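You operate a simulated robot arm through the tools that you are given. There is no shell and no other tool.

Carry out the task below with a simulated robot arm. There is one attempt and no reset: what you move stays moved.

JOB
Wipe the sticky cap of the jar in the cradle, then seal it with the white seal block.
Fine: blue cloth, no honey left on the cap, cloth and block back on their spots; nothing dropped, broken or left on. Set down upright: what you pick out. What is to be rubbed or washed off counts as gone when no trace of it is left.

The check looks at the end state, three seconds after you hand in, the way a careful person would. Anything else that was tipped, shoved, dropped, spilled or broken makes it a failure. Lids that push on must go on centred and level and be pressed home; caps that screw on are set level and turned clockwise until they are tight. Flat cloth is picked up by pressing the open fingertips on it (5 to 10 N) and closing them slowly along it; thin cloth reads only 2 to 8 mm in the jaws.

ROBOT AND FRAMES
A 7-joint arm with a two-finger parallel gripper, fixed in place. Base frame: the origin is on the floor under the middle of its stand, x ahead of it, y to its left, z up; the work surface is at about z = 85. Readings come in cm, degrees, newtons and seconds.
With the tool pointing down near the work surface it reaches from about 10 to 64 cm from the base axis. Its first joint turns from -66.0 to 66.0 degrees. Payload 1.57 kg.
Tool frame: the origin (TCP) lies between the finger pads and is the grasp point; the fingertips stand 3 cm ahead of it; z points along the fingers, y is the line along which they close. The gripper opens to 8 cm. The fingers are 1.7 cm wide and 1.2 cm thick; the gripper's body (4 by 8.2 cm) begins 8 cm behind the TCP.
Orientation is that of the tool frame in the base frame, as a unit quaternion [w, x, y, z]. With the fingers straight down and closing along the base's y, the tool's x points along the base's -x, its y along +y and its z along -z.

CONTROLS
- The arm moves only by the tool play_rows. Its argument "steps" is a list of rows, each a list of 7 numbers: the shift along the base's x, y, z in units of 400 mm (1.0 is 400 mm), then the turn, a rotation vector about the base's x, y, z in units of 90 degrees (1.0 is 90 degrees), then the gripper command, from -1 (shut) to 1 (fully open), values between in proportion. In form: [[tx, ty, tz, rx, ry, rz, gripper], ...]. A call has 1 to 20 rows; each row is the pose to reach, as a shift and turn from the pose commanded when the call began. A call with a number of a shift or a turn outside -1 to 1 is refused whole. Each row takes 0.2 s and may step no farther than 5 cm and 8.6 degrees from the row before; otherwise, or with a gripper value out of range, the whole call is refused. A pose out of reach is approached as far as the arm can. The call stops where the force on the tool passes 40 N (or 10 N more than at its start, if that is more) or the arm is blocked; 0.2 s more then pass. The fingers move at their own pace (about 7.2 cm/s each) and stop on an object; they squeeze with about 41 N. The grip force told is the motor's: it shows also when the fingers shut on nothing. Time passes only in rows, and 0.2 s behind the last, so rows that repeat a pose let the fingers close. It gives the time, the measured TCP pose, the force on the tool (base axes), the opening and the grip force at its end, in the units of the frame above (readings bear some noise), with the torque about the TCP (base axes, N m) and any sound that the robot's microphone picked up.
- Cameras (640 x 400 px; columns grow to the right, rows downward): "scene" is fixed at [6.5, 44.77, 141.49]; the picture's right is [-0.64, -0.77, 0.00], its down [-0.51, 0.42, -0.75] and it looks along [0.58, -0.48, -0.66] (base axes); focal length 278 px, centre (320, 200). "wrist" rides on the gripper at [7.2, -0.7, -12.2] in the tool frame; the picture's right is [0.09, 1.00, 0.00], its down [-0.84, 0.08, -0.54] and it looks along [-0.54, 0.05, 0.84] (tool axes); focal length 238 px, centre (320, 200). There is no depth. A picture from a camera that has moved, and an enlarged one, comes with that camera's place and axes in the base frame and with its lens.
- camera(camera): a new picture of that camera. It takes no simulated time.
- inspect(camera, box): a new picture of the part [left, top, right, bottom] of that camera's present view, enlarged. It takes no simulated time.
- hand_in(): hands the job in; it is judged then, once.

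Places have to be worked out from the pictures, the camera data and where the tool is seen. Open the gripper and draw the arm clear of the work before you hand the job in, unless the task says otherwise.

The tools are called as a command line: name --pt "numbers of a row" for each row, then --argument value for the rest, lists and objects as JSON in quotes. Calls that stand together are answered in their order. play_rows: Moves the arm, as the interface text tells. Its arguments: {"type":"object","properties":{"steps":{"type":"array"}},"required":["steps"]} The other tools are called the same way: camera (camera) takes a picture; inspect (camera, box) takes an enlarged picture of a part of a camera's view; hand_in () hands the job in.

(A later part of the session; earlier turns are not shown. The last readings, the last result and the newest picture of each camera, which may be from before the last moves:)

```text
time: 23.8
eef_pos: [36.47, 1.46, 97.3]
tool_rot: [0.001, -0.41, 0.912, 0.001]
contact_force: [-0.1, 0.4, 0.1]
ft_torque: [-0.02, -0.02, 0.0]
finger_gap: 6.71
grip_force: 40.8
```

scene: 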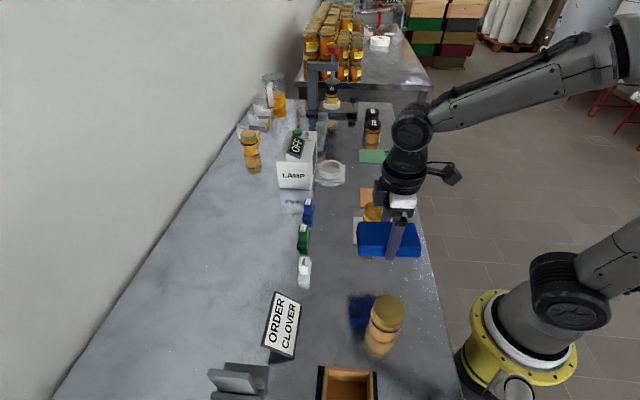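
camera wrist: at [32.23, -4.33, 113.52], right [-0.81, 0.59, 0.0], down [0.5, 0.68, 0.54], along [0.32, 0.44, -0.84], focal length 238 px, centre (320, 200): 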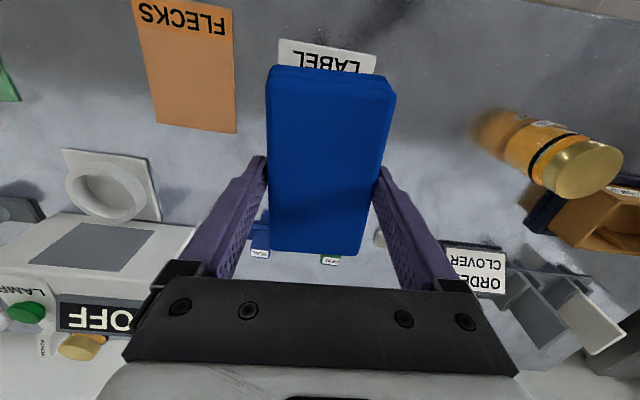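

Force went from about -0.8 N to about 0, maybe the first touch. I go down another 2 mm and read again.

play_rows --pt "0 0 -0.0025 0 0 0 -1" --pt "0 0 -0.005 0 0 0 -1" --pt "0 0 -0.005 0 0 0 -1"

inspect --camera "scene" --box '[340, 180, 420, 260]'

```text
time: 24.6
eef_pos: [36.53, 1.33, 97.14]
tool_rot: [0.002, -0.41, 0.912, 0.0]
contact_force: [-1.1, 0.4, 7.1]
ft_torque: [-0.02, 0.01, -0.04]
finger_gap: 6.71
grip_force: 41.0
```

```text
5.00 times, centred on (380, 220) of scene
camera zoom: at [6.5, 44.77, 141.49], right [-0.64, -0.77, 0.0], down [-0.51, 0.42, -0.75], along [0.58, -0.48, -0.66], focal length 1390 px, centre (20, 100)
```

zoom: 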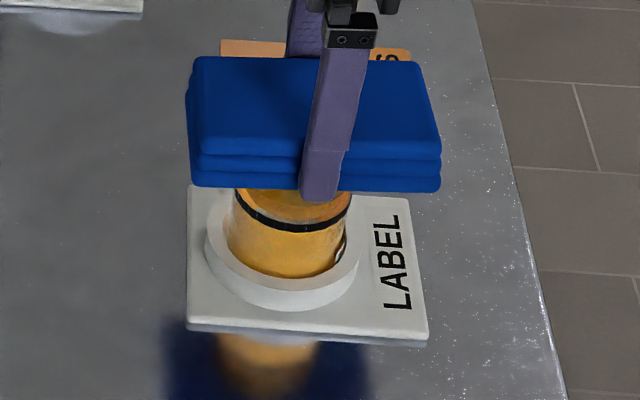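

Contact is made at TCP z≈97.15 with a 7 N push. I rub the pad over the cap in strokes of ±2 cm along and ±1 cm across.

play_rows --pt "0.0083 0.0094 0 0 0 0 -1" --pt "0.0199 0.0224 0 0 0 0 -1" --pt "0.0332 0.0374 0 0 0 0 -1" --pt "0.0199 0.0224 0 0 0 0 -1" --pt "0 0 0 0 0 0 -1" --pt "-0.0199 -0.0224 0 0 0 0 -1" --pt "-0.0332 -0.0374 0 0 0 0 -1" --pt "-0.0293 -0.0141 0 0 0 0 -1" --pt "-0.0187 0.0166 0 0 0 0 -1" --pt "0.0012 0.039 0 0 0 0 -1" --pt "0.0145 0.054 0 0 0 0 -1" --pt "0.0016 0.032 0 0 0 0 -1" --pt "-0.0056 0.005 0 0 0 0 -1" --pt "0.0094 -0.0083 0 0 0 0 -1" --pt "0.0353 0.0021 0 0 0 0 -1" --pt "0.0519 0.0208 0 0 0 0 -1" --pt "0.032 -0.0016 0 0 0 0 -1" --pt "0.0104 -0.026 0 0 0 0 -1" --pt "-0.0099 -0.0414 0 0 0 0 -1" --pt "0 0 0 0 0 0 -1"

inspect --camera "scene" --box '[340, 180, 420, 260]'

```text
time: 28.8
eef_pos: [36.45, 1.43, 97.15]
tool_rot: [0.0, -0.41, 0.912, -0.001]
contact_force: [-1.1, -3.5, 5.4]
ft_torque: [-0.16, 0.01, 0.02]
finger_gap: 6.67
grip_force: 40.7
```

```text
5.00 times, centred on (380, 220) of scene
camera zoom: at [6.5, 44.76, 141.49], right [-0.64, -0.77, 0.0], down [-0.51, 0.42, -0.75], along [0.58, -0.48, -0.66], focal length 1390 px, centre (20, 100)
```

zoom: 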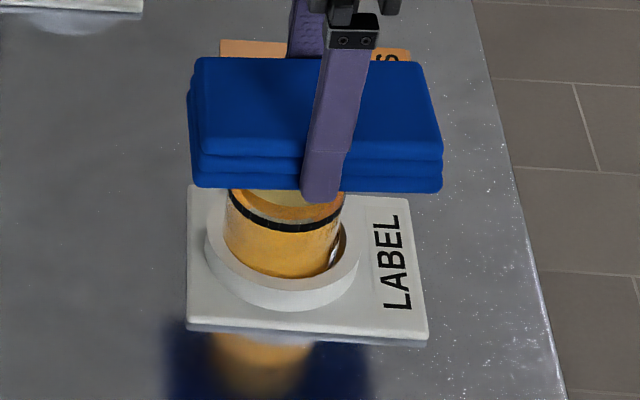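

The rub went through with 5–7 N. I lift 5 cm to look at the cap.

play_rows --pt "0 0 0.005 0 0 0 -1" --pt "0 0 0.015 0 0 0 -1" --pt "0 0 0.035 0 0 0 -1" --pt "0 0 0.06 0 0 0 -1" --pt "0 0 0.085 0 0 0 -1" --pt "0 0 0.11 0 0 0 -1" --pt "0 0 0.135 0 0 0 -1" --pt "0 0 0.15 0 0 0 -1" --pt "0 0 0.15 0 0 0 -1"

inspect --camera "scene" --box '[340, 180, 420, 260]'

camera --camera "wrist"

```text
time: 30.8
eef_pos: [36.43, 1.46, 103.13]
tool_rot: [0.0, -0.41, 0.912, 0.0]
contact_force: [0.0, 0.0, 0.1]
ft_torque: [-0.01, 0.02, 0.02]
finger_gap: 6.69
grip_force: 41.1
```

```text
5.00 times, centred on (380, 220) of scene
camera zoom: at [6.5, 44.77, 141.49], right [-0.64, -0.77, 0.0], down [-0.51, 0.42, -0.75], along [0.58, -0.48, -0.66], focal length 1390 px, centre (20, 100)
```

zoom: 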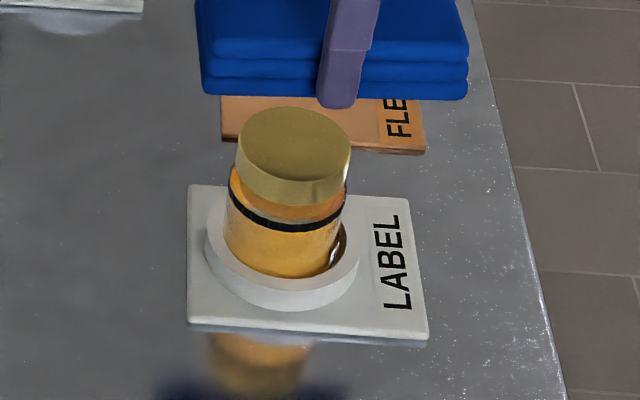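

```text
taken
camera wrist: at [32.23, -4.3, 115.27], right [-0.81, 0.59, 0.0], down [0.5, 0.68, 0.54], along [0.32, 0.44, -0.84], focal length 238 px, centre (320, 200)
```

wrist: 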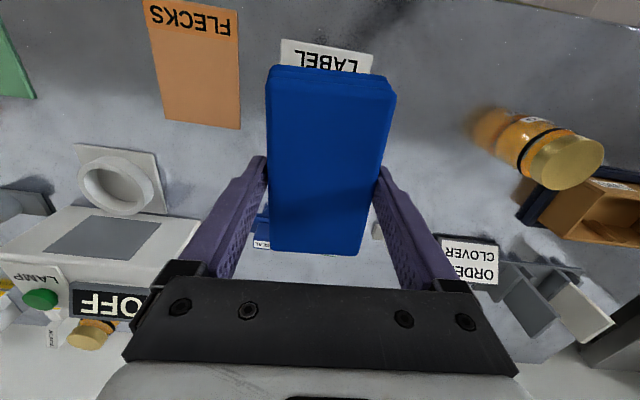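

The cap looks clean. I zoom in tightly to check for any remaining trace.

inspect --camera "scene" --box '[362, 196, 396, 226]'

inspect --camera "scene" --box '[364, 290, 410, 330]'

```text
13.33 times, centred on (379, 211) of scene
camera zoom: at [6.5, 44.77, 141.49], right [-0.64, -0.77, 0.0], down [-0.51, 0.42, -0.75], along [0.58, -0.48, -0.66], focal length 3707 px, centre (-467, 53)
```

zoom: 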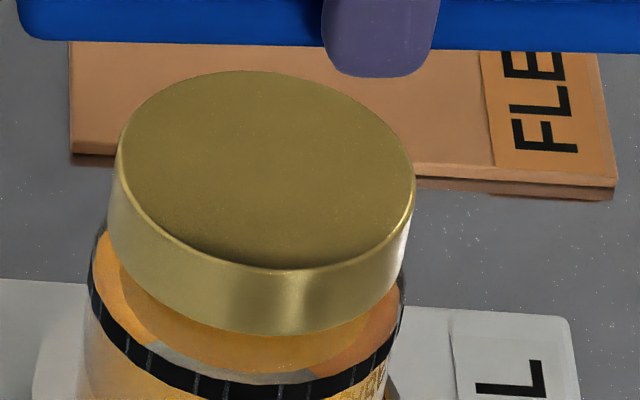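

```text
10.00 times, centred on (387, 310) of scene
camera zoom: at [6.5, 44.77, 141.49], right [-0.64, -0.77, 0.0], down [-0.51, 0.42, -0.75], along [0.58, -0.48, -0.66], focal length 2780 px, centre (-350, -900)
```

zoom: 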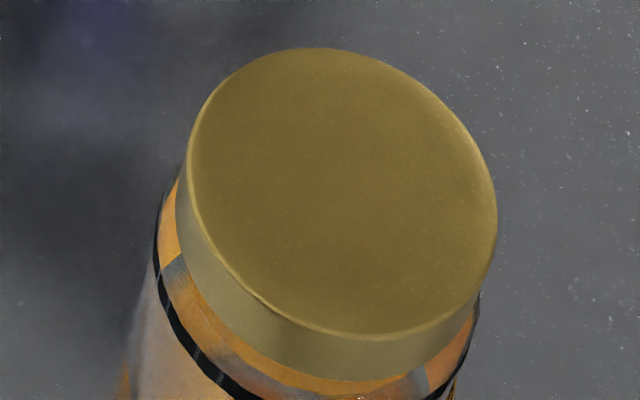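

The top is nearly uniform, with a slightly darker zone near the front edge that could be a reflection or a faint trace. To be safe I go back down to the same contact height for a second rub.

play_rows --pt "0.004 0.002 -0.02 0 0 0 -1" --pt "0.006 0.003 -0.05 0 0 0 -1" --pt "0.006 0.003 -0.08 0 0 0 -1" --pt "0.006 0.003 -0.11 0 0 0 -1" --pt "0.006 0.003 -0.13 0 0 0 -1" --pt "0.006 0.003 -0.14 0 0 0 -1" --pt "0.006 0.003 -0.146 0 0 0 -1" --pt "0.006 0.003 -0.15 0 0 0 -1" --pt "0.006 0.003 -0.15 0 0 0 -1"

```text
time: 32.8
eef_pos: [36.68, 1.68, 97.18]
tool_rot: [0.001, -0.41, 0.912, 0.0]
contact_force: [-1.8, 0.4, 4.4]
ft_torque: [0.02, 0.05, -0.02]
finger_gap: 6.71
grip_force: 41.2
```

Contact again at 4–5 N; I add a hair more pressure and rub in a circle and lengthwise strokes.

play_rows --pt "0.0116 0.0131 -0.001 0 0 0 -1" --pt "0.0249 0.0281 -0.002 0 0 0 -1" --pt "0.0049 0.0357 -0.002 0 0 0 -1" --pt "-0.0177 0.0291 -0.002 0 0 0 -1" --pt "-0.0307 0.0105 -0.002 0 0 0 -1" --pt "-0.0311 -0.0124 -0.002 0 0 0 -1" --pt "-0.0212 -0.0314 -0.002 0 0 0 -1" --pt "0.0021 -0.0353 -0.002 0 0 0 -1" --pt "0.0229 -0.0269 -0.002 0 0 0 -1" --pt "0.0359 -0.0085 -0.002 0 0 0 -1" --pt "0.0344 0.0162 -0.002 0 0 0 -1" --pt "0.021 0.0349 -0.002 0 0 0 -1" --pt "0.0365 0.0411 -0.002 0 0 0 -1" --pt "0.0199 0.0224 -0.002 0 0 0 -1" --pt "0 0 -0.002 0 0 0 -1" --pt "-0.0199 -0.0224 -0.002 0 0 0 -1" --pt "-0.0365 -0.0411 -0.002 0 0 0 -1" --pt "-0.0199 -0.0224 -0.002 0 0 0 -1" --pt "-0.0066 -0.0075 -0.001 0 0 0 -1" --pt "0 0 0 0 0 0 -1"

```text
time: 37.0
eef_pos: [36.55, 1.53, 97.18]
tool_rot: [-0.002, -0.41, 0.912, 0.001]
contact_force: [-4.7, -6.9, 14.3]
ft_torque: [-0.39, 0.2, -0.02]
finger_gap: 6.65
grip_force: 41.1
```

I lift off the cap smoothly and check the cap and grip.

play_rows --pt "0 0 0.004 0 0 0 -1" --pt "0 0 0.012 0 0 0 -1" --pt "0 0 0.025 0 0 0 -1" --pt "0 0 0.045 0 0 0 -1" --pt "0 0 0.065 0 0 0 -1" --pt "0 0 0.085 0 0 0 -1" --pt "0 0 0.1 0 0 0 -1" --pt "0 0 0.105 0 0 0 -1" --pt "0 0 0.105 0 0 0 -1"

inspect --camera "scene" --box '[340, 180, 420, 260]'

```text
time: 39.0
eef_pos: [36.6, 1.61, 101.48]
tool_rot: [0.0, -0.41, 0.912, 0.0]
contact_force: [-0.1, -0.2, -0.1]
ft_torque: [-0.03, -0.03, 0.0]
finger_gap: 6.67
grip_force: 40.9
```

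```text
5.00 times, centred on (380, 220) of scene
camera zoom: at [6.5, 44.77, 141.49], right [-0.64, -0.77, 0.0], down [-0.51, 0.42, -0.75], along [0.58, -0.48, -0.66], focal length 1390 px, centre (20, 100)
```

zoom: 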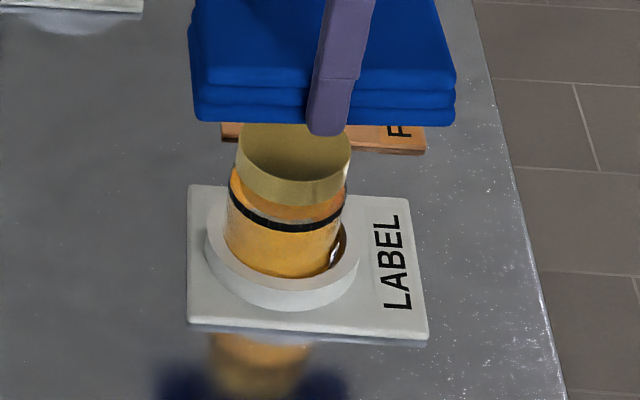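

Jar still seated. I carry the pad back over its original spot and use the wrist view there to check the cap unobstructed.

play_rows --pt "-0.01 0.009 0 0 0 0 -1" --pt "-0.03 0.027 0 0 0 0 -1" --pt "-0.06 0.0545 0 0 0 0 -1" --pt "-0.09 0.082 0 0 0 0 -1" --pt "-0.12 0.109 0 0 0 0 -1" --pt "-0.15 0.136 0 0 0 0 -1" --pt "-0.18 0.1635 0 0 0 0 -1" --pt "-0.21 0.191 0 0 0 0 -1" --pt "-0.24 0.218 0 0 0 0 -1" --pt "-0.26 0.236 0 0 0 0 -1" --pt "-0.272 0.247 0 0 0 0 -1" --pt "-0.272 0.247 0 0 0 0 -1"

inspect --camera "wrist" --box '[95, 65, 195, 165]'

inspect --camera "scene" --box '[340, 190, 420, 310]'

camera --camera "wrist"

```text
time: 41.6
eef_pos: [25.91, 11.46, 101.26]
tool_rot: [0.0, -0.41, 0.912, 0.0]
contact_force: [0.0, 0.1, -0.2]
ft_torque: [0.0, 0.02, 0.02]
finger_gap: 6.68
grip_force: 41.3
```

```text
4.00 times, centred on (145, 115) of wrist
camera zoom: at [21.6, 5.7, 113.5], right [-0.81, 0.59, 0.0], down [0.5, 0.68, 0.54], along [0.32, 0.44, -0.84], focal length 953 px, centre (1020, 540)
```

zoom: 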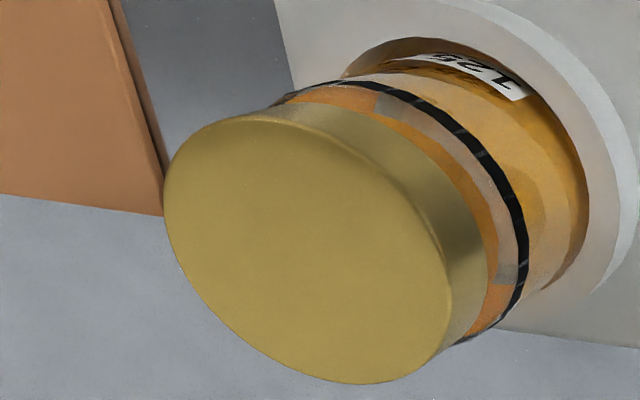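

```text
3.33 times, centred on (380, 250) of scene
camera zoom: at [6.5, 44.77, 141.49], right [-0.64, -0.77, 0.0], down [-0.51, 0.42, -0.75], along [0.58, -0.48, -0.66], focal length 927 px, centre (120, 33)
```

zoom: 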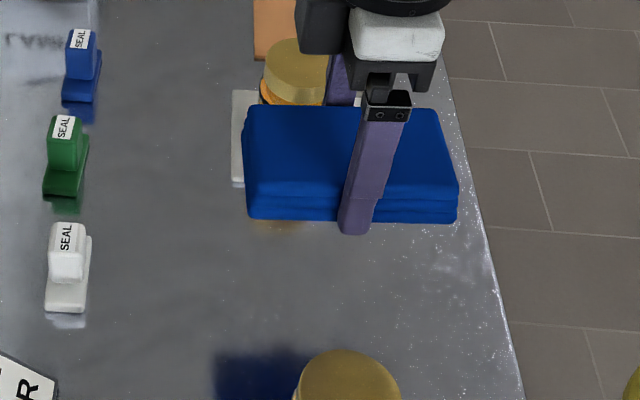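

```text
taken
camera wrist: at [21.6, 5.7, 113.5], right [-0.81, 0.59, 0.0], down [0.5, 0.68, 0.54], along [0.32, 0.44, -0.84], focal length 238 px, centre (320, 200)
```

wrist: 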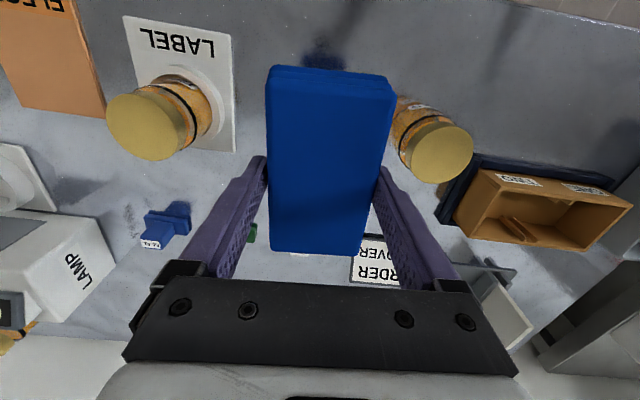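

The cap is completely clean now. I lower the pad to its spot, the last centimetre slowly.

play_rows --pt "0 0 -0.015 0 0 0 -1" --pt "0 0 -0.04 0 0 0 -1" --pt "0 0 -0.07 0 0 0 -1" --pt "0 0 -0.1 0 0 0 -1" --pt "0 0 -0.13 0 0 0 -1" --pt "0 0 -0.16 0 0 0 -1" --pt "0 0 -0.19 0 0 0 -1" --pt "0 0 -0.22 0 0 0 -1" --pt "0 0 -0.25 0 0 0 -1" --pt "0 0 -0.275 0 0 0 -1" --pt "0 0 -0.29 0 0 0 -1" --pt "0 0 -0.3 0 0 0 -1" --pt "0 0 -0.306 0 0 0 -1" --pt "0 0 -0.31 0 0 0 -1" --pt "0 0 -0.31 0 0 0 -1"

inspect --camera "scene" --box '[340, 250, 420, 310]'

```text
time: 44.8
eef_pos: [25.95, 11.52, 89.08]
tool_rot: [0.0, -0.41, 0.912, 0.0]
contact_force: [0.1, -0.8, -0.4]
ft_torque: [-0.02, -0.03, 0.0]
finger_gap: 6.68
grip_force: 40.5
```

```text
6.67 times, centred on (380, 280) of scene
camera zoom: at [6.5, 44.77, 141.49], right [-0.64, -0.77, 0.0], down [-0.51, 0.42, -0.75], along [0.58, -0.48, -0.66], focal length 1854 px, centre (-80, -333)
```

zoom: 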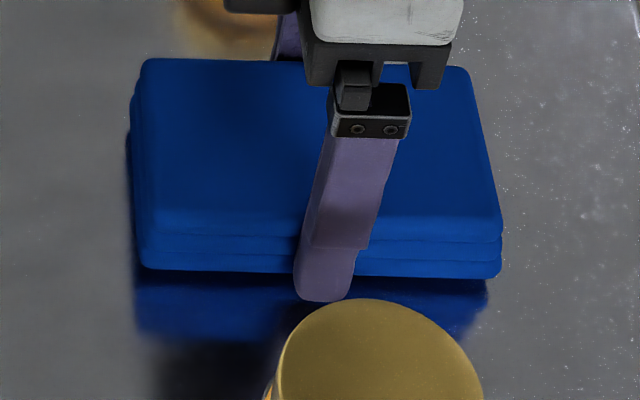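

Position matches the original within about 1 mm. I lower the last 4 mm and feel for the table.

play_rows --pt "0 0 -0.003 0 0 0 -1" --pt "0 0 -0.006 0 0 0 -1" --pt "0 0 -0.009 0 0 0 -1" --pt "0 0 -0.01 0 0 0 -1" --pt "0 0 -0.01 0 0 0 -1"

```text
time: 46.0
eef_pos: [25.98, 11.4, 88.56]
tool_rot: [0.0, -0.409, 0.912, 0.0]
contact_force: [0.2, 0.0, -0.5]
ft_torque: [0.0, 0.01, -0.01]
finger_gap: 6.67
grip_force: 40.6
```

Still nearly no contact; I lower another 2 mm.

play_rows --pt "0 0 -0.002 0 0 0 -1" --pt "0 0 -0.004 0 0 0 -1" --pt "0 0 -0.004 0 0 0 -1"

inspect --camera "scene" --box '[340, 250, 420, 310]'

```text
time: 46.8
eef_pos: [25.84, 11.43, 88.5]
tool_rot: [0.001, -0.41, 0.912, 0.001]
contact_force: [-4.4, -1.6, 9.6]
ft_torque: [0.47, -0.2, 0.15]
finger_gap: 6.69
grip_force: 41.0
```

```text
6.67 times, centred on (380, 280) of scene
camera zoom: at [6.48, 44.76, 141.49], right [-0.64, -0.77, 0.0], down [-0.51, 0.42, -0.75], along [0.58, -0.48, -0.66], focal length 1854 px, centre (-80, -333)
```

zoom: 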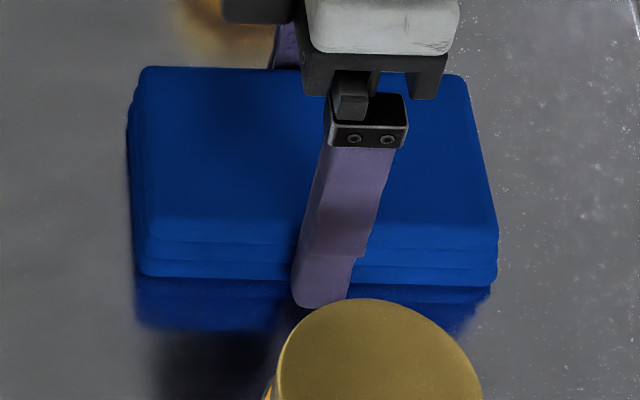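

The pad is on the table (9.6 N). I ease off slightly and open the fingers slowly.

play_rows --pt "0 0 0.001 0 0 0 -1" --pt "0 0 0.0015 0 0 0 -1" --pt "0 0 0.0015 0 0 0 0.6" --pt "0 0 0.0015 0 0 0 0.7" --pt "0 0 0.0015 0 0 0 0.8" --pt "0 0 0.0015 0 0 0 0.9" --pt "0 0 0.0015 0 0 0 1" --pt "0 0 0.0015 0 0 0 1"

inspect --camera "scene" --box '[340, 250, 420, 310]'

inspect --camera "wrist" --box '[220, 40, 420, 280]'

```text
time: 48.6
eef_pos: [25.83, 11.5, 88.38]
tool_rot: [0.001, -0.41, 0.912, 0.0]
contact_force: [0.0, 0.1, 0.1]
ft_torque: [0.01, 0.0, 0.01]
finger_gap: 8.01
grip_force: 0.0
```

```text
6.67 times, centred on (380, 280) of scene
camera zoom: at [6.5, 44.77, 141.49], right [-0.64, -0.77, 0.0], down [-0.51, 0.42, -0.75], along [0.58, -0.48, -0.66], focal length 1854 px, centre (-80, -333)
```

zoom: 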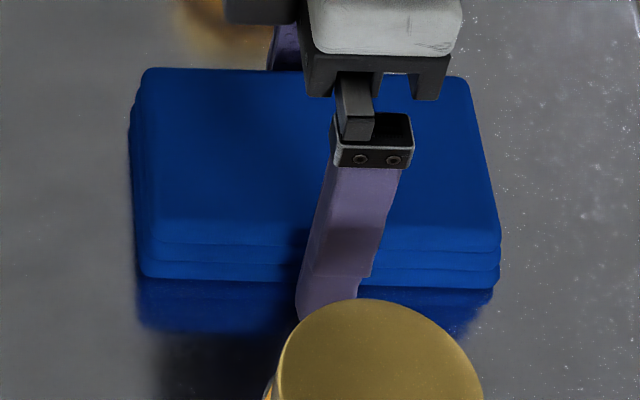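

```text
1.67 times, centred on (320, 160) of wrist
camera zoom: at [21.61, 5.69, 100.58], right [-0.81, 0.59, 0.0], down [0.5, 0.68, 0.54], along [0.32, 0.44, -0.84], focal length 397 px, centre (320, 267)
```

zoom: 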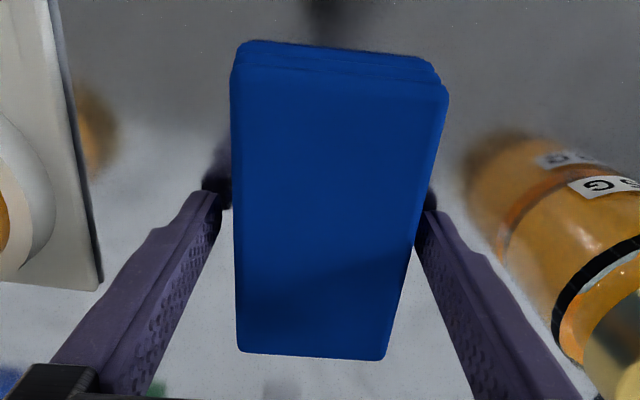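

Released with clearance on both sides. I rise straight up and then look for the white seal block.

play_rows --pt "0 0 0.02 0 0 0 1" --pt "0 0 0.06 0 0 0 1" --pt "0 0 0.12 0 0 0 1" --pt "0 0 0.2 0 0 0 1" --pt "0 0 0.3 0 0 0 1" --pt "0 0 0.4 0 0 0 1" --pt "0 0 0.4 0 0 0 1"

camera --camera "wrist"

inspect --camera "scene" --box '[340, 250, 420, 310]'

inspect --camera "scene" --box '[285, 245, 325, 295]'

```text
time: 50.2
eef_pos: [25.98, 11.42, 104.24]
tool_rot: [0.0, -0.41, 0.912, -0.001]
contact_force: [0.5, 0.5, 0.6]
ft_torque: [-0.01, -0.01, -0.04]
finger_gap: 8.01
grip_force: 0.0
```

```text
taken
camera wrist: at [21.59, 5.58, 116.36], right [-0.81, 0.59, 0.0], down [0.5, 0.68, 0.54], along [0.32, 0.44, -0.84], focal length 238 px, centre (320, 200)
```

wrist: 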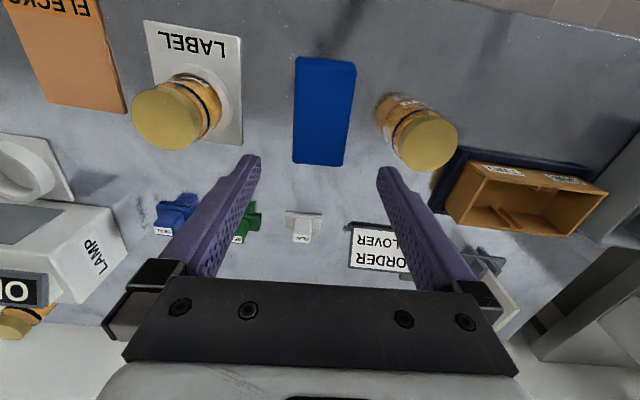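

```text
6.67 times, centred on (380, 280) of scene
camera zoom: at [6.5, 44.77, 141.49], right [-0.64, -0.77, 0.0], down [-0.51, 0.42, -0.75], along [0.58, -0.48, -0.66], focal length 1854 px, centre (-80, -333)
```

zoom: 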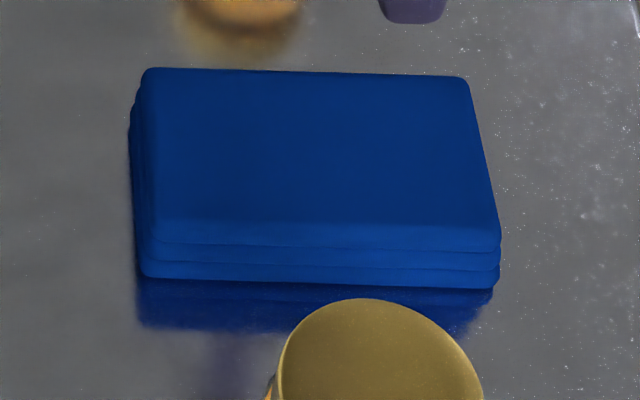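

```text
8.00 times, centred on (305, 270) of scene
camera zoom: at [6.5, 44.77, 141.49], right [-0.64, -0.77, 0.0], down [-0.51, 0.42, -0.75], along [0.58, -0.48, -0.66], focal length 2224 px, centre (440, -360)
```

zoom: 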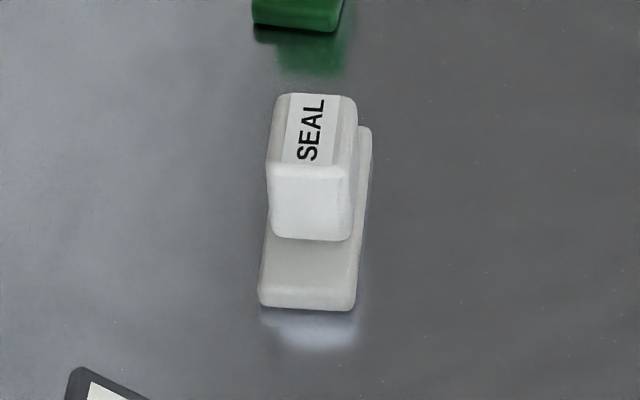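

The pad sits exactly as it did at the start. I estimate the white block's base at about 5.8 × 2.6 cm centred near (38.3, 23.2), with a handle ~3 × 2.1 cm and its top at z≈89.5; I move in for a closer look.

play_rows --pt "0.05 0.04 -0.02 0 0 0 1" --pt "0.1 0.08 -0.05 0 0 0 1" --pt "0.15 0.12 -0.08 0 0 0 0.5" --pt "0.1875 0.154 -0.105 0 0 0 0.25" --pt "0.1875 0.154 -0.105 0 0 0 0.25"

camera --camera "wrist"

inspect --camera "wrist" --box '[250, 120, 390, 270]'

```text
time: 51.4
eef_pos: [33.49, 17.65, 100.12]
tool_rot: [0.001, -0.411, 0.912, 0.0]
contact_force: [-0.8, 0.3, -0.3]
ft_torque: [0.01, -0.04, 0.04]
finger_gap: 4.99
grip_force: 0.1
```

```text
taken
camera wrist: at [29.31, 11.88, 112.26], right [-0.81, 0.59, 0.0], down [0.5, 0.68, 0.54], along [0.32, 0.44, -0.84], focal length 238 px, centre (320, 200)
```

wrist: 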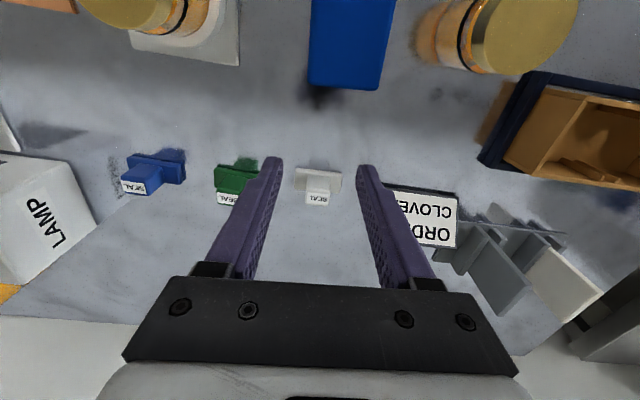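

```text
2.67 times, centred on (320, 195) of wrist
camera zoom: at [29.31, 11.88, 112.26], right [-0.81, 0.59, 0.0], down [0.5, 0.68, 0.54], along [0.32, 0.44, -0.84], focal length 636 px, centre (320, 213)
```

zoom: 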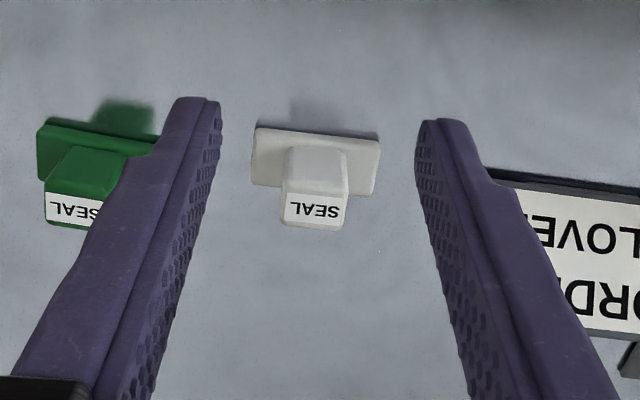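

inspect --camera "wrist" --box '[295, 160, 345, 210]'

```text
8.00 times, centred on (320, 185) of wrist
camera zoom: at [29.31, 11.88, 112.26], right [-0.81, 0.59, 0.0], down [0.5, 0.68, 0.54], along [0.32, 0.44, -0.84], focal length 1907 px, centre (320, 320)
```

zoom: 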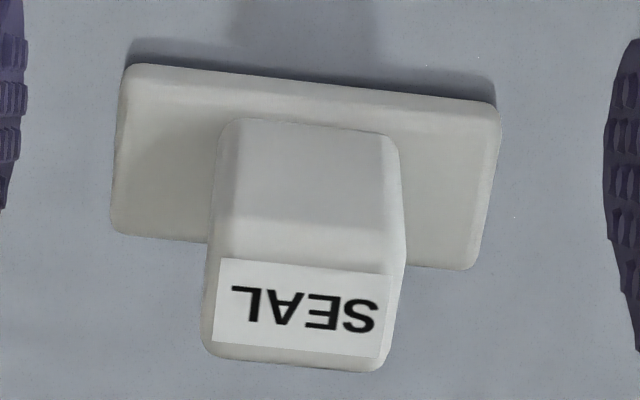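

From two views the block's base centre is at about (38.0, 23.37), its base top at ~86 and handle top at ~89.8. I move directly above it at z≈96 and check the alignment.

play_rows --pt "0.04 0.05 0 0 0 0 0.25" --pt "0.08 0.1 -0.02 0 0 0 0.25" --pt "0.112 0.142 -0.06 0 0 0 0.25" --pt "0.112 0.142 -0.1 0 0 0 0.25" --pt "0.112 0.142 -0.1 0 0 0 0.25"

camera --camera "wrist"

inspect --camera "scene" --box '[270, 220, 350, 300]'

```text
time: 52.6
eef_pos: [37.92, 23.3, 96.21]
tool_rot: [0.001, -0.41, 0.912, 0.0]
contact_force: [0.9, -0.5, 0.2]
ft_torque: [-0.01, -0.01, 0.03]
finger_gap: 4.99
grip_force: 0.1
```

```text
taken
camera wrist: at [33.71, 17.52, 108.44], right [-0.81, 0.59, 0.0], down [0.5, 0.68, 0.54], along [0.32, 0.44, -0.84], focal length 238 px, centre (320, 200)
```

wrist: 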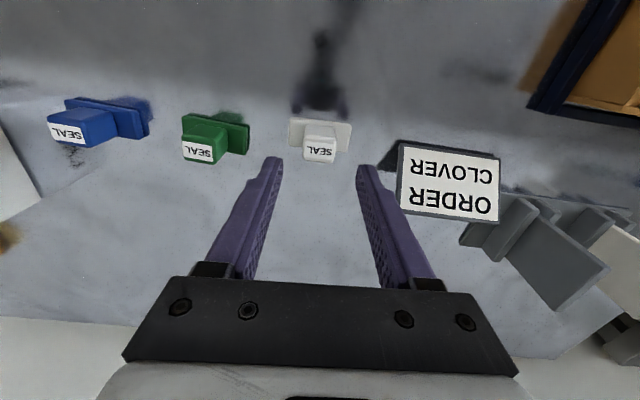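

```text
5.00 times, centred on (310, 260) of scene
camera zoom: at [6.5, 44.77, 141.49], right [-0.64, -0.77, 0.0], down [-0.51, 0.42, -0.75], along [0.58, -0.48, -0.66], focal length 1390 px, centre (370, -100)
```

zoom: 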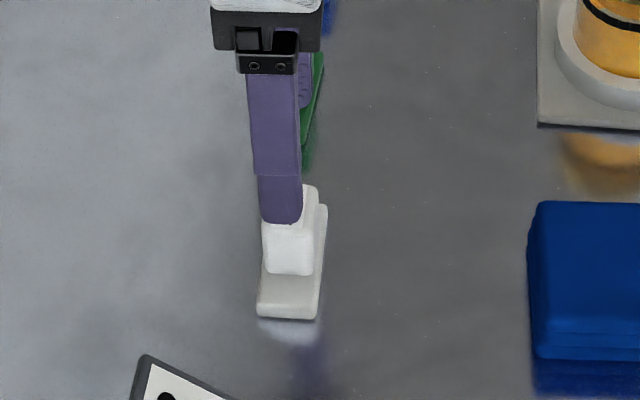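

inspect --camera "wrist" --box '[270, 100, 370, 180]'

```text
5.00 times, centred on (320, 140) of wrist
camera zoom: at [33.71, 17.52, 108.44], right [-0.81, 0.59, 0.0], down [0.5, 0.68, 0.54], along [0.32, 0.44, -0.84], focal length 1192 px, centre (320, 500)
```

zoom: 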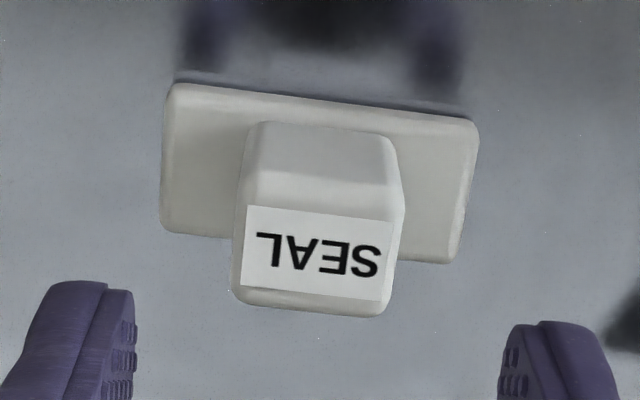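

Handle centre measures (38.02, 23.39) versus TCP (37.95, 23.35), so alignment is within 1 mm. I descend to TCP z≈89.8, tips ~0.8 cm above the base plate.

play_rows --pt "0.001 0.001 -0.05 0 0 0 0.25" --pt "0.001 0.001 -0.1 0 0 0 0.25" --pt "0.001 0.001 -0.14 0 0 0 0.25" --pt "0.001 0.001 -0.158 0 0 0 0.25" --pt "0.001 0.001 -0.158 0 0 0 0.25"

inspect --camera "wrist" --box '[240, 80, 400, 280]'

inspect --camera "scene" --box '[270, 220, 350, 300]'

```text
time: 53.8
eef_pos: [37.91, 23.34, 89.8]
tool_rot: [0.0, -0.41, 0.912, 0.0]
contact_force: [0.0, -0.2, 0.0]
ft_torque: [0.01, 0.03, -0.02]
finger_gap: 4.97
grip_force: 0.0
```

```text
2.00 times, centred on (320, 180) of wrist
camera zoom: at [33.69, 17.61, 101.98], right [-0.81, 0.59, 0.0], down [0.5, 0.68, 0.54], along [0.32, 0.44, -0.84], focal length 477 px, centre (320, 240)
```

zoom: 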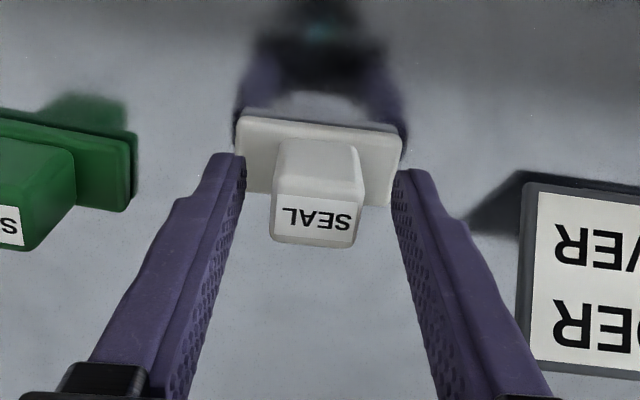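

```text
5.00 times, centred on (310, 260) of scene
camera zoom: at [6.5, 44.77, 141.49], right [-0.64, -0.77, 0.0], down [-0.51, 0.42, -0.75], along [0.58, -0.48, -0.66], focal length 1390 px, centre (370, -100)
```

zoom: 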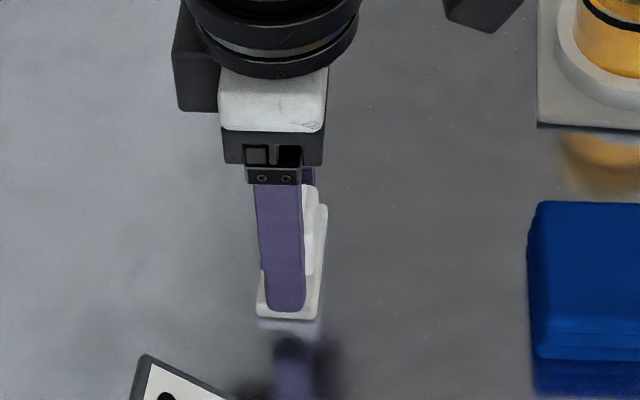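

Alignment is good within 1–2 mm. I close on the handle slowly and hold.

play_rows --pt "0 0 0 0 0 0 0.1" --pt "0 0 0 0 0 0 0" --pt "0 0 0 0 0 0 -0.1" --pt "0 0 0 0 0 0 -0.2" --pt "0 0 0 0 0 0 -0.3" --pt "0 0 0 0 0 0 -0.4" --pt "0 0 0 0 0 0 -0.6" --pt "0 0 0 0 0 0 -0.8" --pt "0 0 0 0 0 0 -1" --pt "0 0 0 0 0 0 -1" --pt "0 0 0 0 0 0 -1"

inspect --camera "wrist" --box '[240, 80, 400, 280]'

inspect --camera "scene" --box '[270, 220, 350, 300]'

```text
time: 56.2
eef_pos: [37.97, 23.48, 89.85]
tool_rot: [0.0, -0.41, 0.912, -0.001]
contact_force: [-1.1, -0.2, 0.6]
ft_torque: [0.01, 0.0, -0.01]
finger_gap: 2.69
grip_force: 38.0
```

```text
2.00 times, centred on (320, 180) of wrist
camera zoom: at [33.69, 17.61, 102.01], right [-0.81, 0.59, 0.0], down [0.5, 0.68, 0.54], along [0.32, 0.44, -0.84], focal length 477 px, centre (320, 240)
```

zoom: 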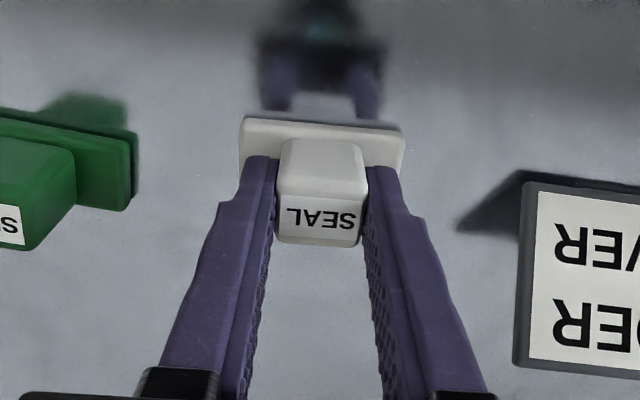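

```text
5.00 times, centred on (310, 260) of scene
camera zoom: at [6.5, 44.77, 141.49], right [-0.64, -0.77, 0.0], down [-0.51, 0.42, -0.75], along [0.58, -0.48, -0.66], focal length 1390 px, centre (370, -100)
```

zoom: 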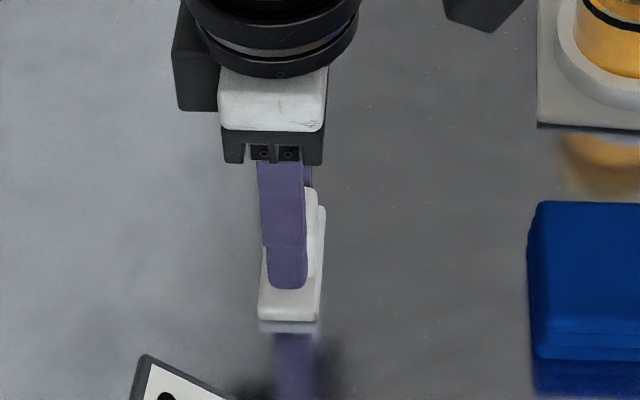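

Gripped at 2.7 cm. I lift slowly by about half a centimetre first to confirm the hold.

play_rows --pt "0 0 0.002 0 0 0 -1" --pt "0 0 0.005 0 0 0 -1" --pt "0 0 0.009 0 0 0 -1" --pt "0 0 0.014 0 0 0 -1" --pt "0 0 0.02 0 0 0 -1" --pt "0 0 0.02 0 0 0 -1"

inspect --camera "scene" --box '[270, 220, 350, 300]'

```text
time: 57.6
eef_pos: [37.88, 23.39, 90.85]
tool_rot: [0.0, -0.41, 0.912, 0.0]
contact_force: [0.1, -0.8, -0.5]
ft_torque: [0.01, 0.0, 0.0]
finger_gap: 2.69
grip_force: 37.3
```

```text
5.00 times, centred on (310, 260) of scene
camera zoom: at [6.5, 44.77, 141.49], right [-0.64, -0.77, 0.0], down [-0.51, 0.42, -0.75], along [0.58, -0.48, -0.66], focal length 1390 px, centre (370, -100)
```

zoom: 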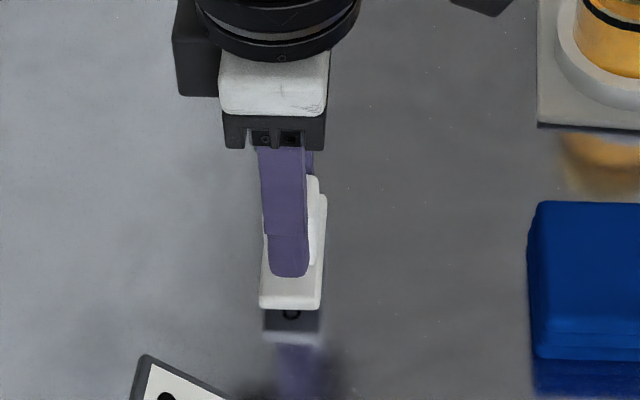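

The block is held (its inked underside shows in the reflection). I lift it to travel height and re-measure the cap from the scene camera.

play_rows --pt "0 0 0.01 0 0 0 -1" --pt "0 0 0.03 0 0 0 -1" --pt "0 0 0.06 0 0 0 -1" --pt "0 0 0.1 0 0 0 -1" --pt "0 0 0.14 0 0 0 -1" --pt "0 0 0.18 0 0 0 -1" --pt "0 0 0.22 0 0 0 -1" --pt "0 0 0.255 0 0 0 -1" --pt "0 0 0.28 0 0 0 -1" --pt "0 0 0.296 0 0 0 -1" --pt "0 0 0.296 0 0 0 -1"

inspect --camera "scene" --box '[340, 190, 420, 260]'

camera --camera "scene"

camera --camera "wrist"

```text
time: 60.0
eef_pos: [37.68, 23.34, 102.57]
tool_rot: [0.0, -0.41, 0.912, 0.0]
contact_force: [0.7, -0.1, 0.0]
ft_torque: [0.0, -0.01, -0.04]
finger_gap: 2.67
grip_force: 37.2
```

```text
5.71 times, centred on (380, 225) of scene
camera zoom: at [6.5, 44.77, 141.49], right [-0.64, -0.77, 0.0], down [-0.51, 0.42, -0.75], along [0.58, -0.48, -0.66], focal length 1589 px, centre (-23, 57)
```

zoom: 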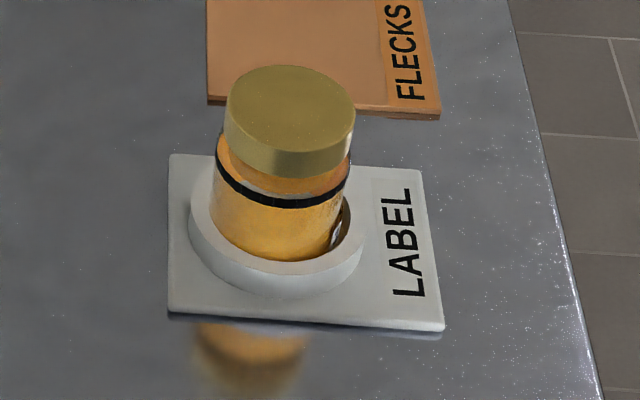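

```text
taken
```

scene: 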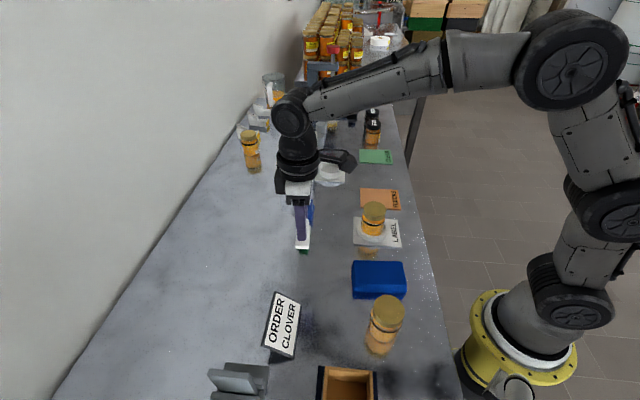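

```text
taken
camera wrist: at [33.51, 17.54, 114.73], right [-0.81, 0.59, 0.0], down [0.5, 0.68, 0.54], along [0.32, 0.44, -0.84], focal length 238 px, centre (320, 200)
```

wrist: 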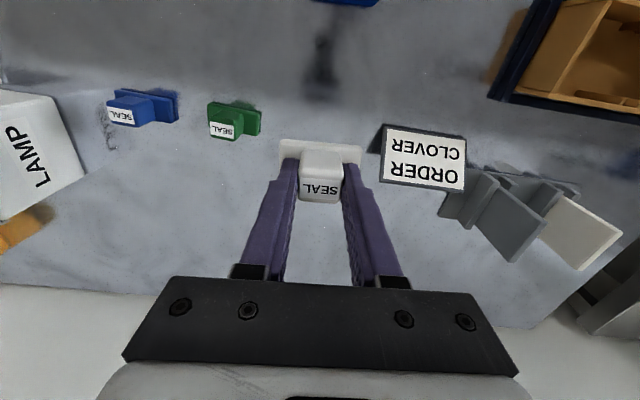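

The cap's centre is now at about (36.8, 1.65) with its top at z≈93.8. I carry the block over there, its underside about 4 cm above the cap.

play_rows --pt "0 -0.01 0 0 0 0 -1" --pt "-0.002 -0.04 0 0 0 0 -1" --pt "-0.004 -0.08 0 0 0 0 -1" --pt "-0.006 -0.13 0 0 0 0 -1" --pt "-0.008 -0.18 0 0 0 0 -1" --pt "-0.01 -0.23 0 0 0 0 -1" --pt "-0.012 -0.28 0 0 0 0 -1" --pt "-0.014 -0.33 0 0 0 0 -1" --pt "-0.016 -0.38 0 0 0 0 -1" --pt "-0.018 -0.43 0 0 0 0 -1" --pt "-0.02 -0.48 0 0 0 0 -1" --pt "-0.022 -0.52 0 0 0 0 -1" --pt "-0.023 -0.538 0 0 0 0 -1" --pt "-0.023 -0.543 0 0 0 0 -1" --pt "-0.023 -0.543 0 0 0 0 -1" --pt "-0.023 -0.543 0 0 0 0 -1"

camera --camera "wrist"

inspect --camera "scene" --box '[330, 160, 430, 260]'

```text
time: 63.4
eef_pos: [36.95, 1.53, 102.42]
tool_rot: [-0.001, -0.41, 0.912, 0.0]
contact_force: [-0.3, 0.0, -0.9]
ft_torque: [0.03, 0.01, 0.02]
finger_gap: 2.67
grip_force: 38.2
```

```text
taken
camera wrist: at [32.65, -4.16, 114.71], right [-0.81, 0.59, 0.0], down [0.5, 0.68, 0.54], along [0.32, 0.44, -0.84], focal length 238 px, centre (320, 200)
```

wrist: 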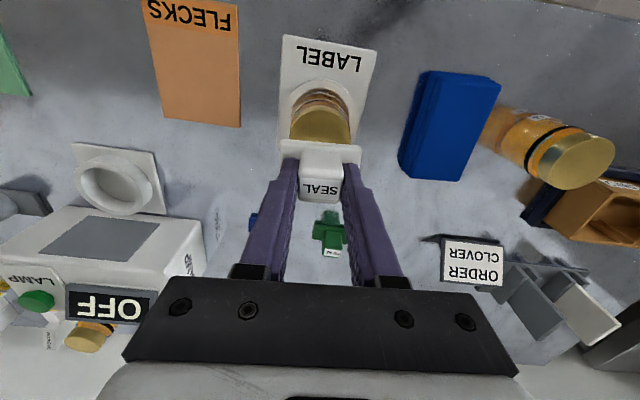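

```text
4.00 times, centred on (380, 210) of scene
camera zoom: at [6.5, 44.77, 141.49], right [-0.64, -0.77, 0.0], down [-0.51, 0.42, -0.75], along [0.58, -0.48, -0.66], focal length 1112 px, centre (80, 160)
```

zoom: 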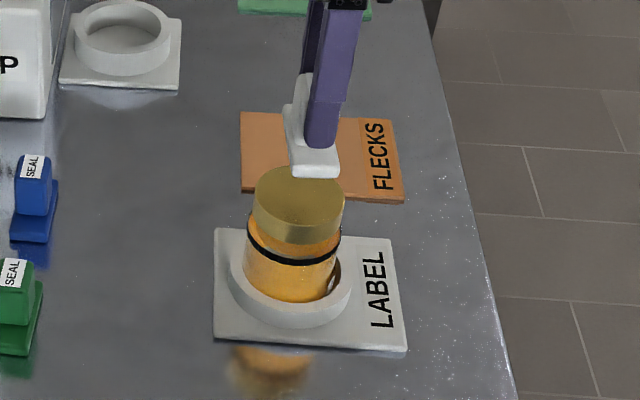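

The block is roughly above the cap. I zoom the wrist view to verify centring before lowering.

inspect --camera "wrist" --box '[270, 70, 370, 210]'

```text
2.86 times, centred on (320, 140) of wrist
camera zoom: at [32.65, -4.16, 114.71], right [-0.81, 0.59, 0.0], down [0.5, 0.68, 0.54], along [0.32, 0.44, -0.84], focal length 681 px, centre (320, 371)
```

zoom: 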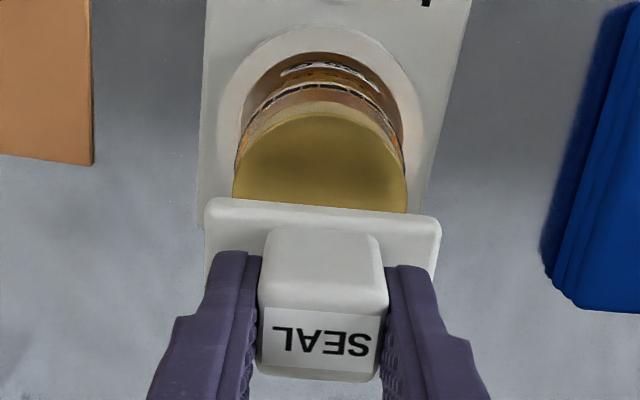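

Centring looks right within 1–2 mm. I lower to about 0.5 cm above expected contact.

play_rows --pt "0 0 -0.01 0 0 0 -1" --pt "0 0 -0.03 0 0 0 -1" --pt "0 0 -0.05 0 0 0 -1" --pt "0 0 -0.068 0 0 0 -1" --pt "0 0 -0.078 0 0 0 -1" --pt "0 0 -0.082 0 0 0 -1" --pt "0 0 -0.082 0 0 0 -1"

inspect --camera "scene" --box '[340, 170, 420, 250]'

```text
time: 65.0
eef_pos: [37.04, 1.57, 99.31]
tool_rot: [0.0, -0.41, 0.912, 0.0]
contact_force: [-0.8, 0.5, -0.9]
ft_torque: [0.02, -0.01, 0.01]
finger_gap: 2.67
grip_force: 37.2
```

```text
5.00 times, centred on (380, 210) of scene
camera zoom: at [6.5, 44.77, 141.49], right [-0.64, -0.77, 0.0], down [-0.51, 0.42, -0.75], along [0.58, -0.48, -0.66], focal length 1390 px, centre (20, 150)
```

zoom: 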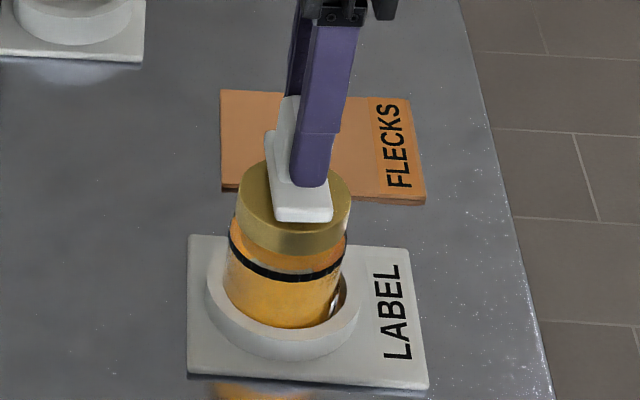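

The block is centred on the cap within ~2 mm. I feel for contact in 1 mm steps.

play_rows --pt "0 0 -0.0025 0 0 0 -1" --pt "0 0 -0.005 0 0 0 -1" --pt "0 0 -0.0075 0 0 0 -1" --pt "0 0 -0.01 0 0 0 -1" --pt "0 0 -0.01 0 0 0 -1"

```text
time: 66.2
eef_pos: [36.92, 1.68, 98.95]
tool_rot: [0.0, -0.41, 0.912, 0.0]
contact_force: [0.2, 0.2, -1.6]
ft_torque: [0.04, 0.0, 0.0]
finger_gap: 2.69
grip_force: 37.4
```

No contact yet at 98.95; I continue down 2–3 mm.

play_rows --pt "0 0 -0.0025 0 0 0 -1" --pt "0 0 -0.005 0 0 0 -1" --pt "0 0 -0.0065 0 0 0 -1" --pt "0 0 -0.0065 0 0 0 -1"

```text
time: 67.2
eef_pos: [36.91, 1.66, 98.6]
tool_rot: [0.0, -0.41, 0.912, 0.0]
contact_force: [0.2, -0.3, 0.1]
ft_torque: [-0.03, 0.02, -0.02]
finger_gap: 2.68
grip_force: 37.8
```

Probably just about to touch; I add another 1.5 mm.

play_rows --pt "0 0 -0.002 0 0 0 -1" --pt "0 0 -0.004 0 0 0 -1" --pt "0 0 -0.004 0 0 0 -1"

```text
time: 68.0
eef_pos: [37.03, 1.53, 98.54]
tool_rot: [0.001, -0.41, 0.912, 0.0]
contact_force: [-1.9, -1.1, 8.3]
ft_torque: [-0.09, 0.07, 0.01]
finger_gap: 2.68
grip_force: 38.0
```

Contact at 8 N. I press on a little harder in small steps, aiming for about 20 N, and hold.

play_rows --pt "0 0 -0.0015 0 0 0 -1" --pt "0 0 -0.003 0 0 0 -1" --pt "0 0 -0.004 0 0 0 -1" --pt "0 0 -0.004 0 0 0 -1" --pt "0 0 -0.004 0 0 0 -1"

inspect --camera "scene" --box '[340, 170, 420, 250]'

```text
time: 69.2
eef_pos: [37.11, 1.65, 98.54]
tool_rot: [0.002, -0.41, 0.912, -0.001]
contact_force: [-1.1, 1.8, 28.9]
ft_torque: [0.05, 0.09, 0.03]
finger_gap: 2.66
grip_force: 37.9
```

```text
5.00 times, centred on (380, 210) of scene
camera zoom: at [6.47, 44.77, 141.49], right [-0.64, -0.77, 0.0], down [-0.51, 0.42, -0.75], along [0.58, -0.48, -0.66], focal length 1390 px, centre (20, 150)
```

zoom: 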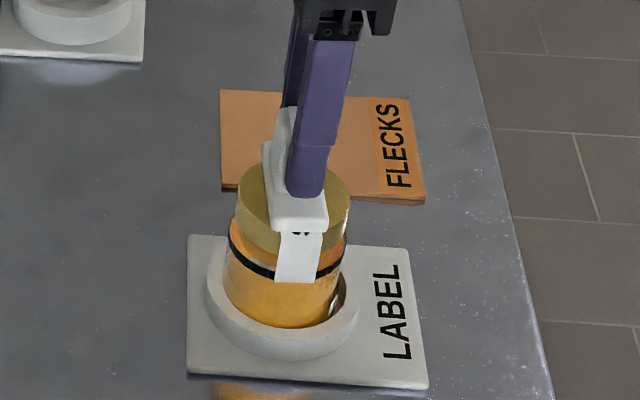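

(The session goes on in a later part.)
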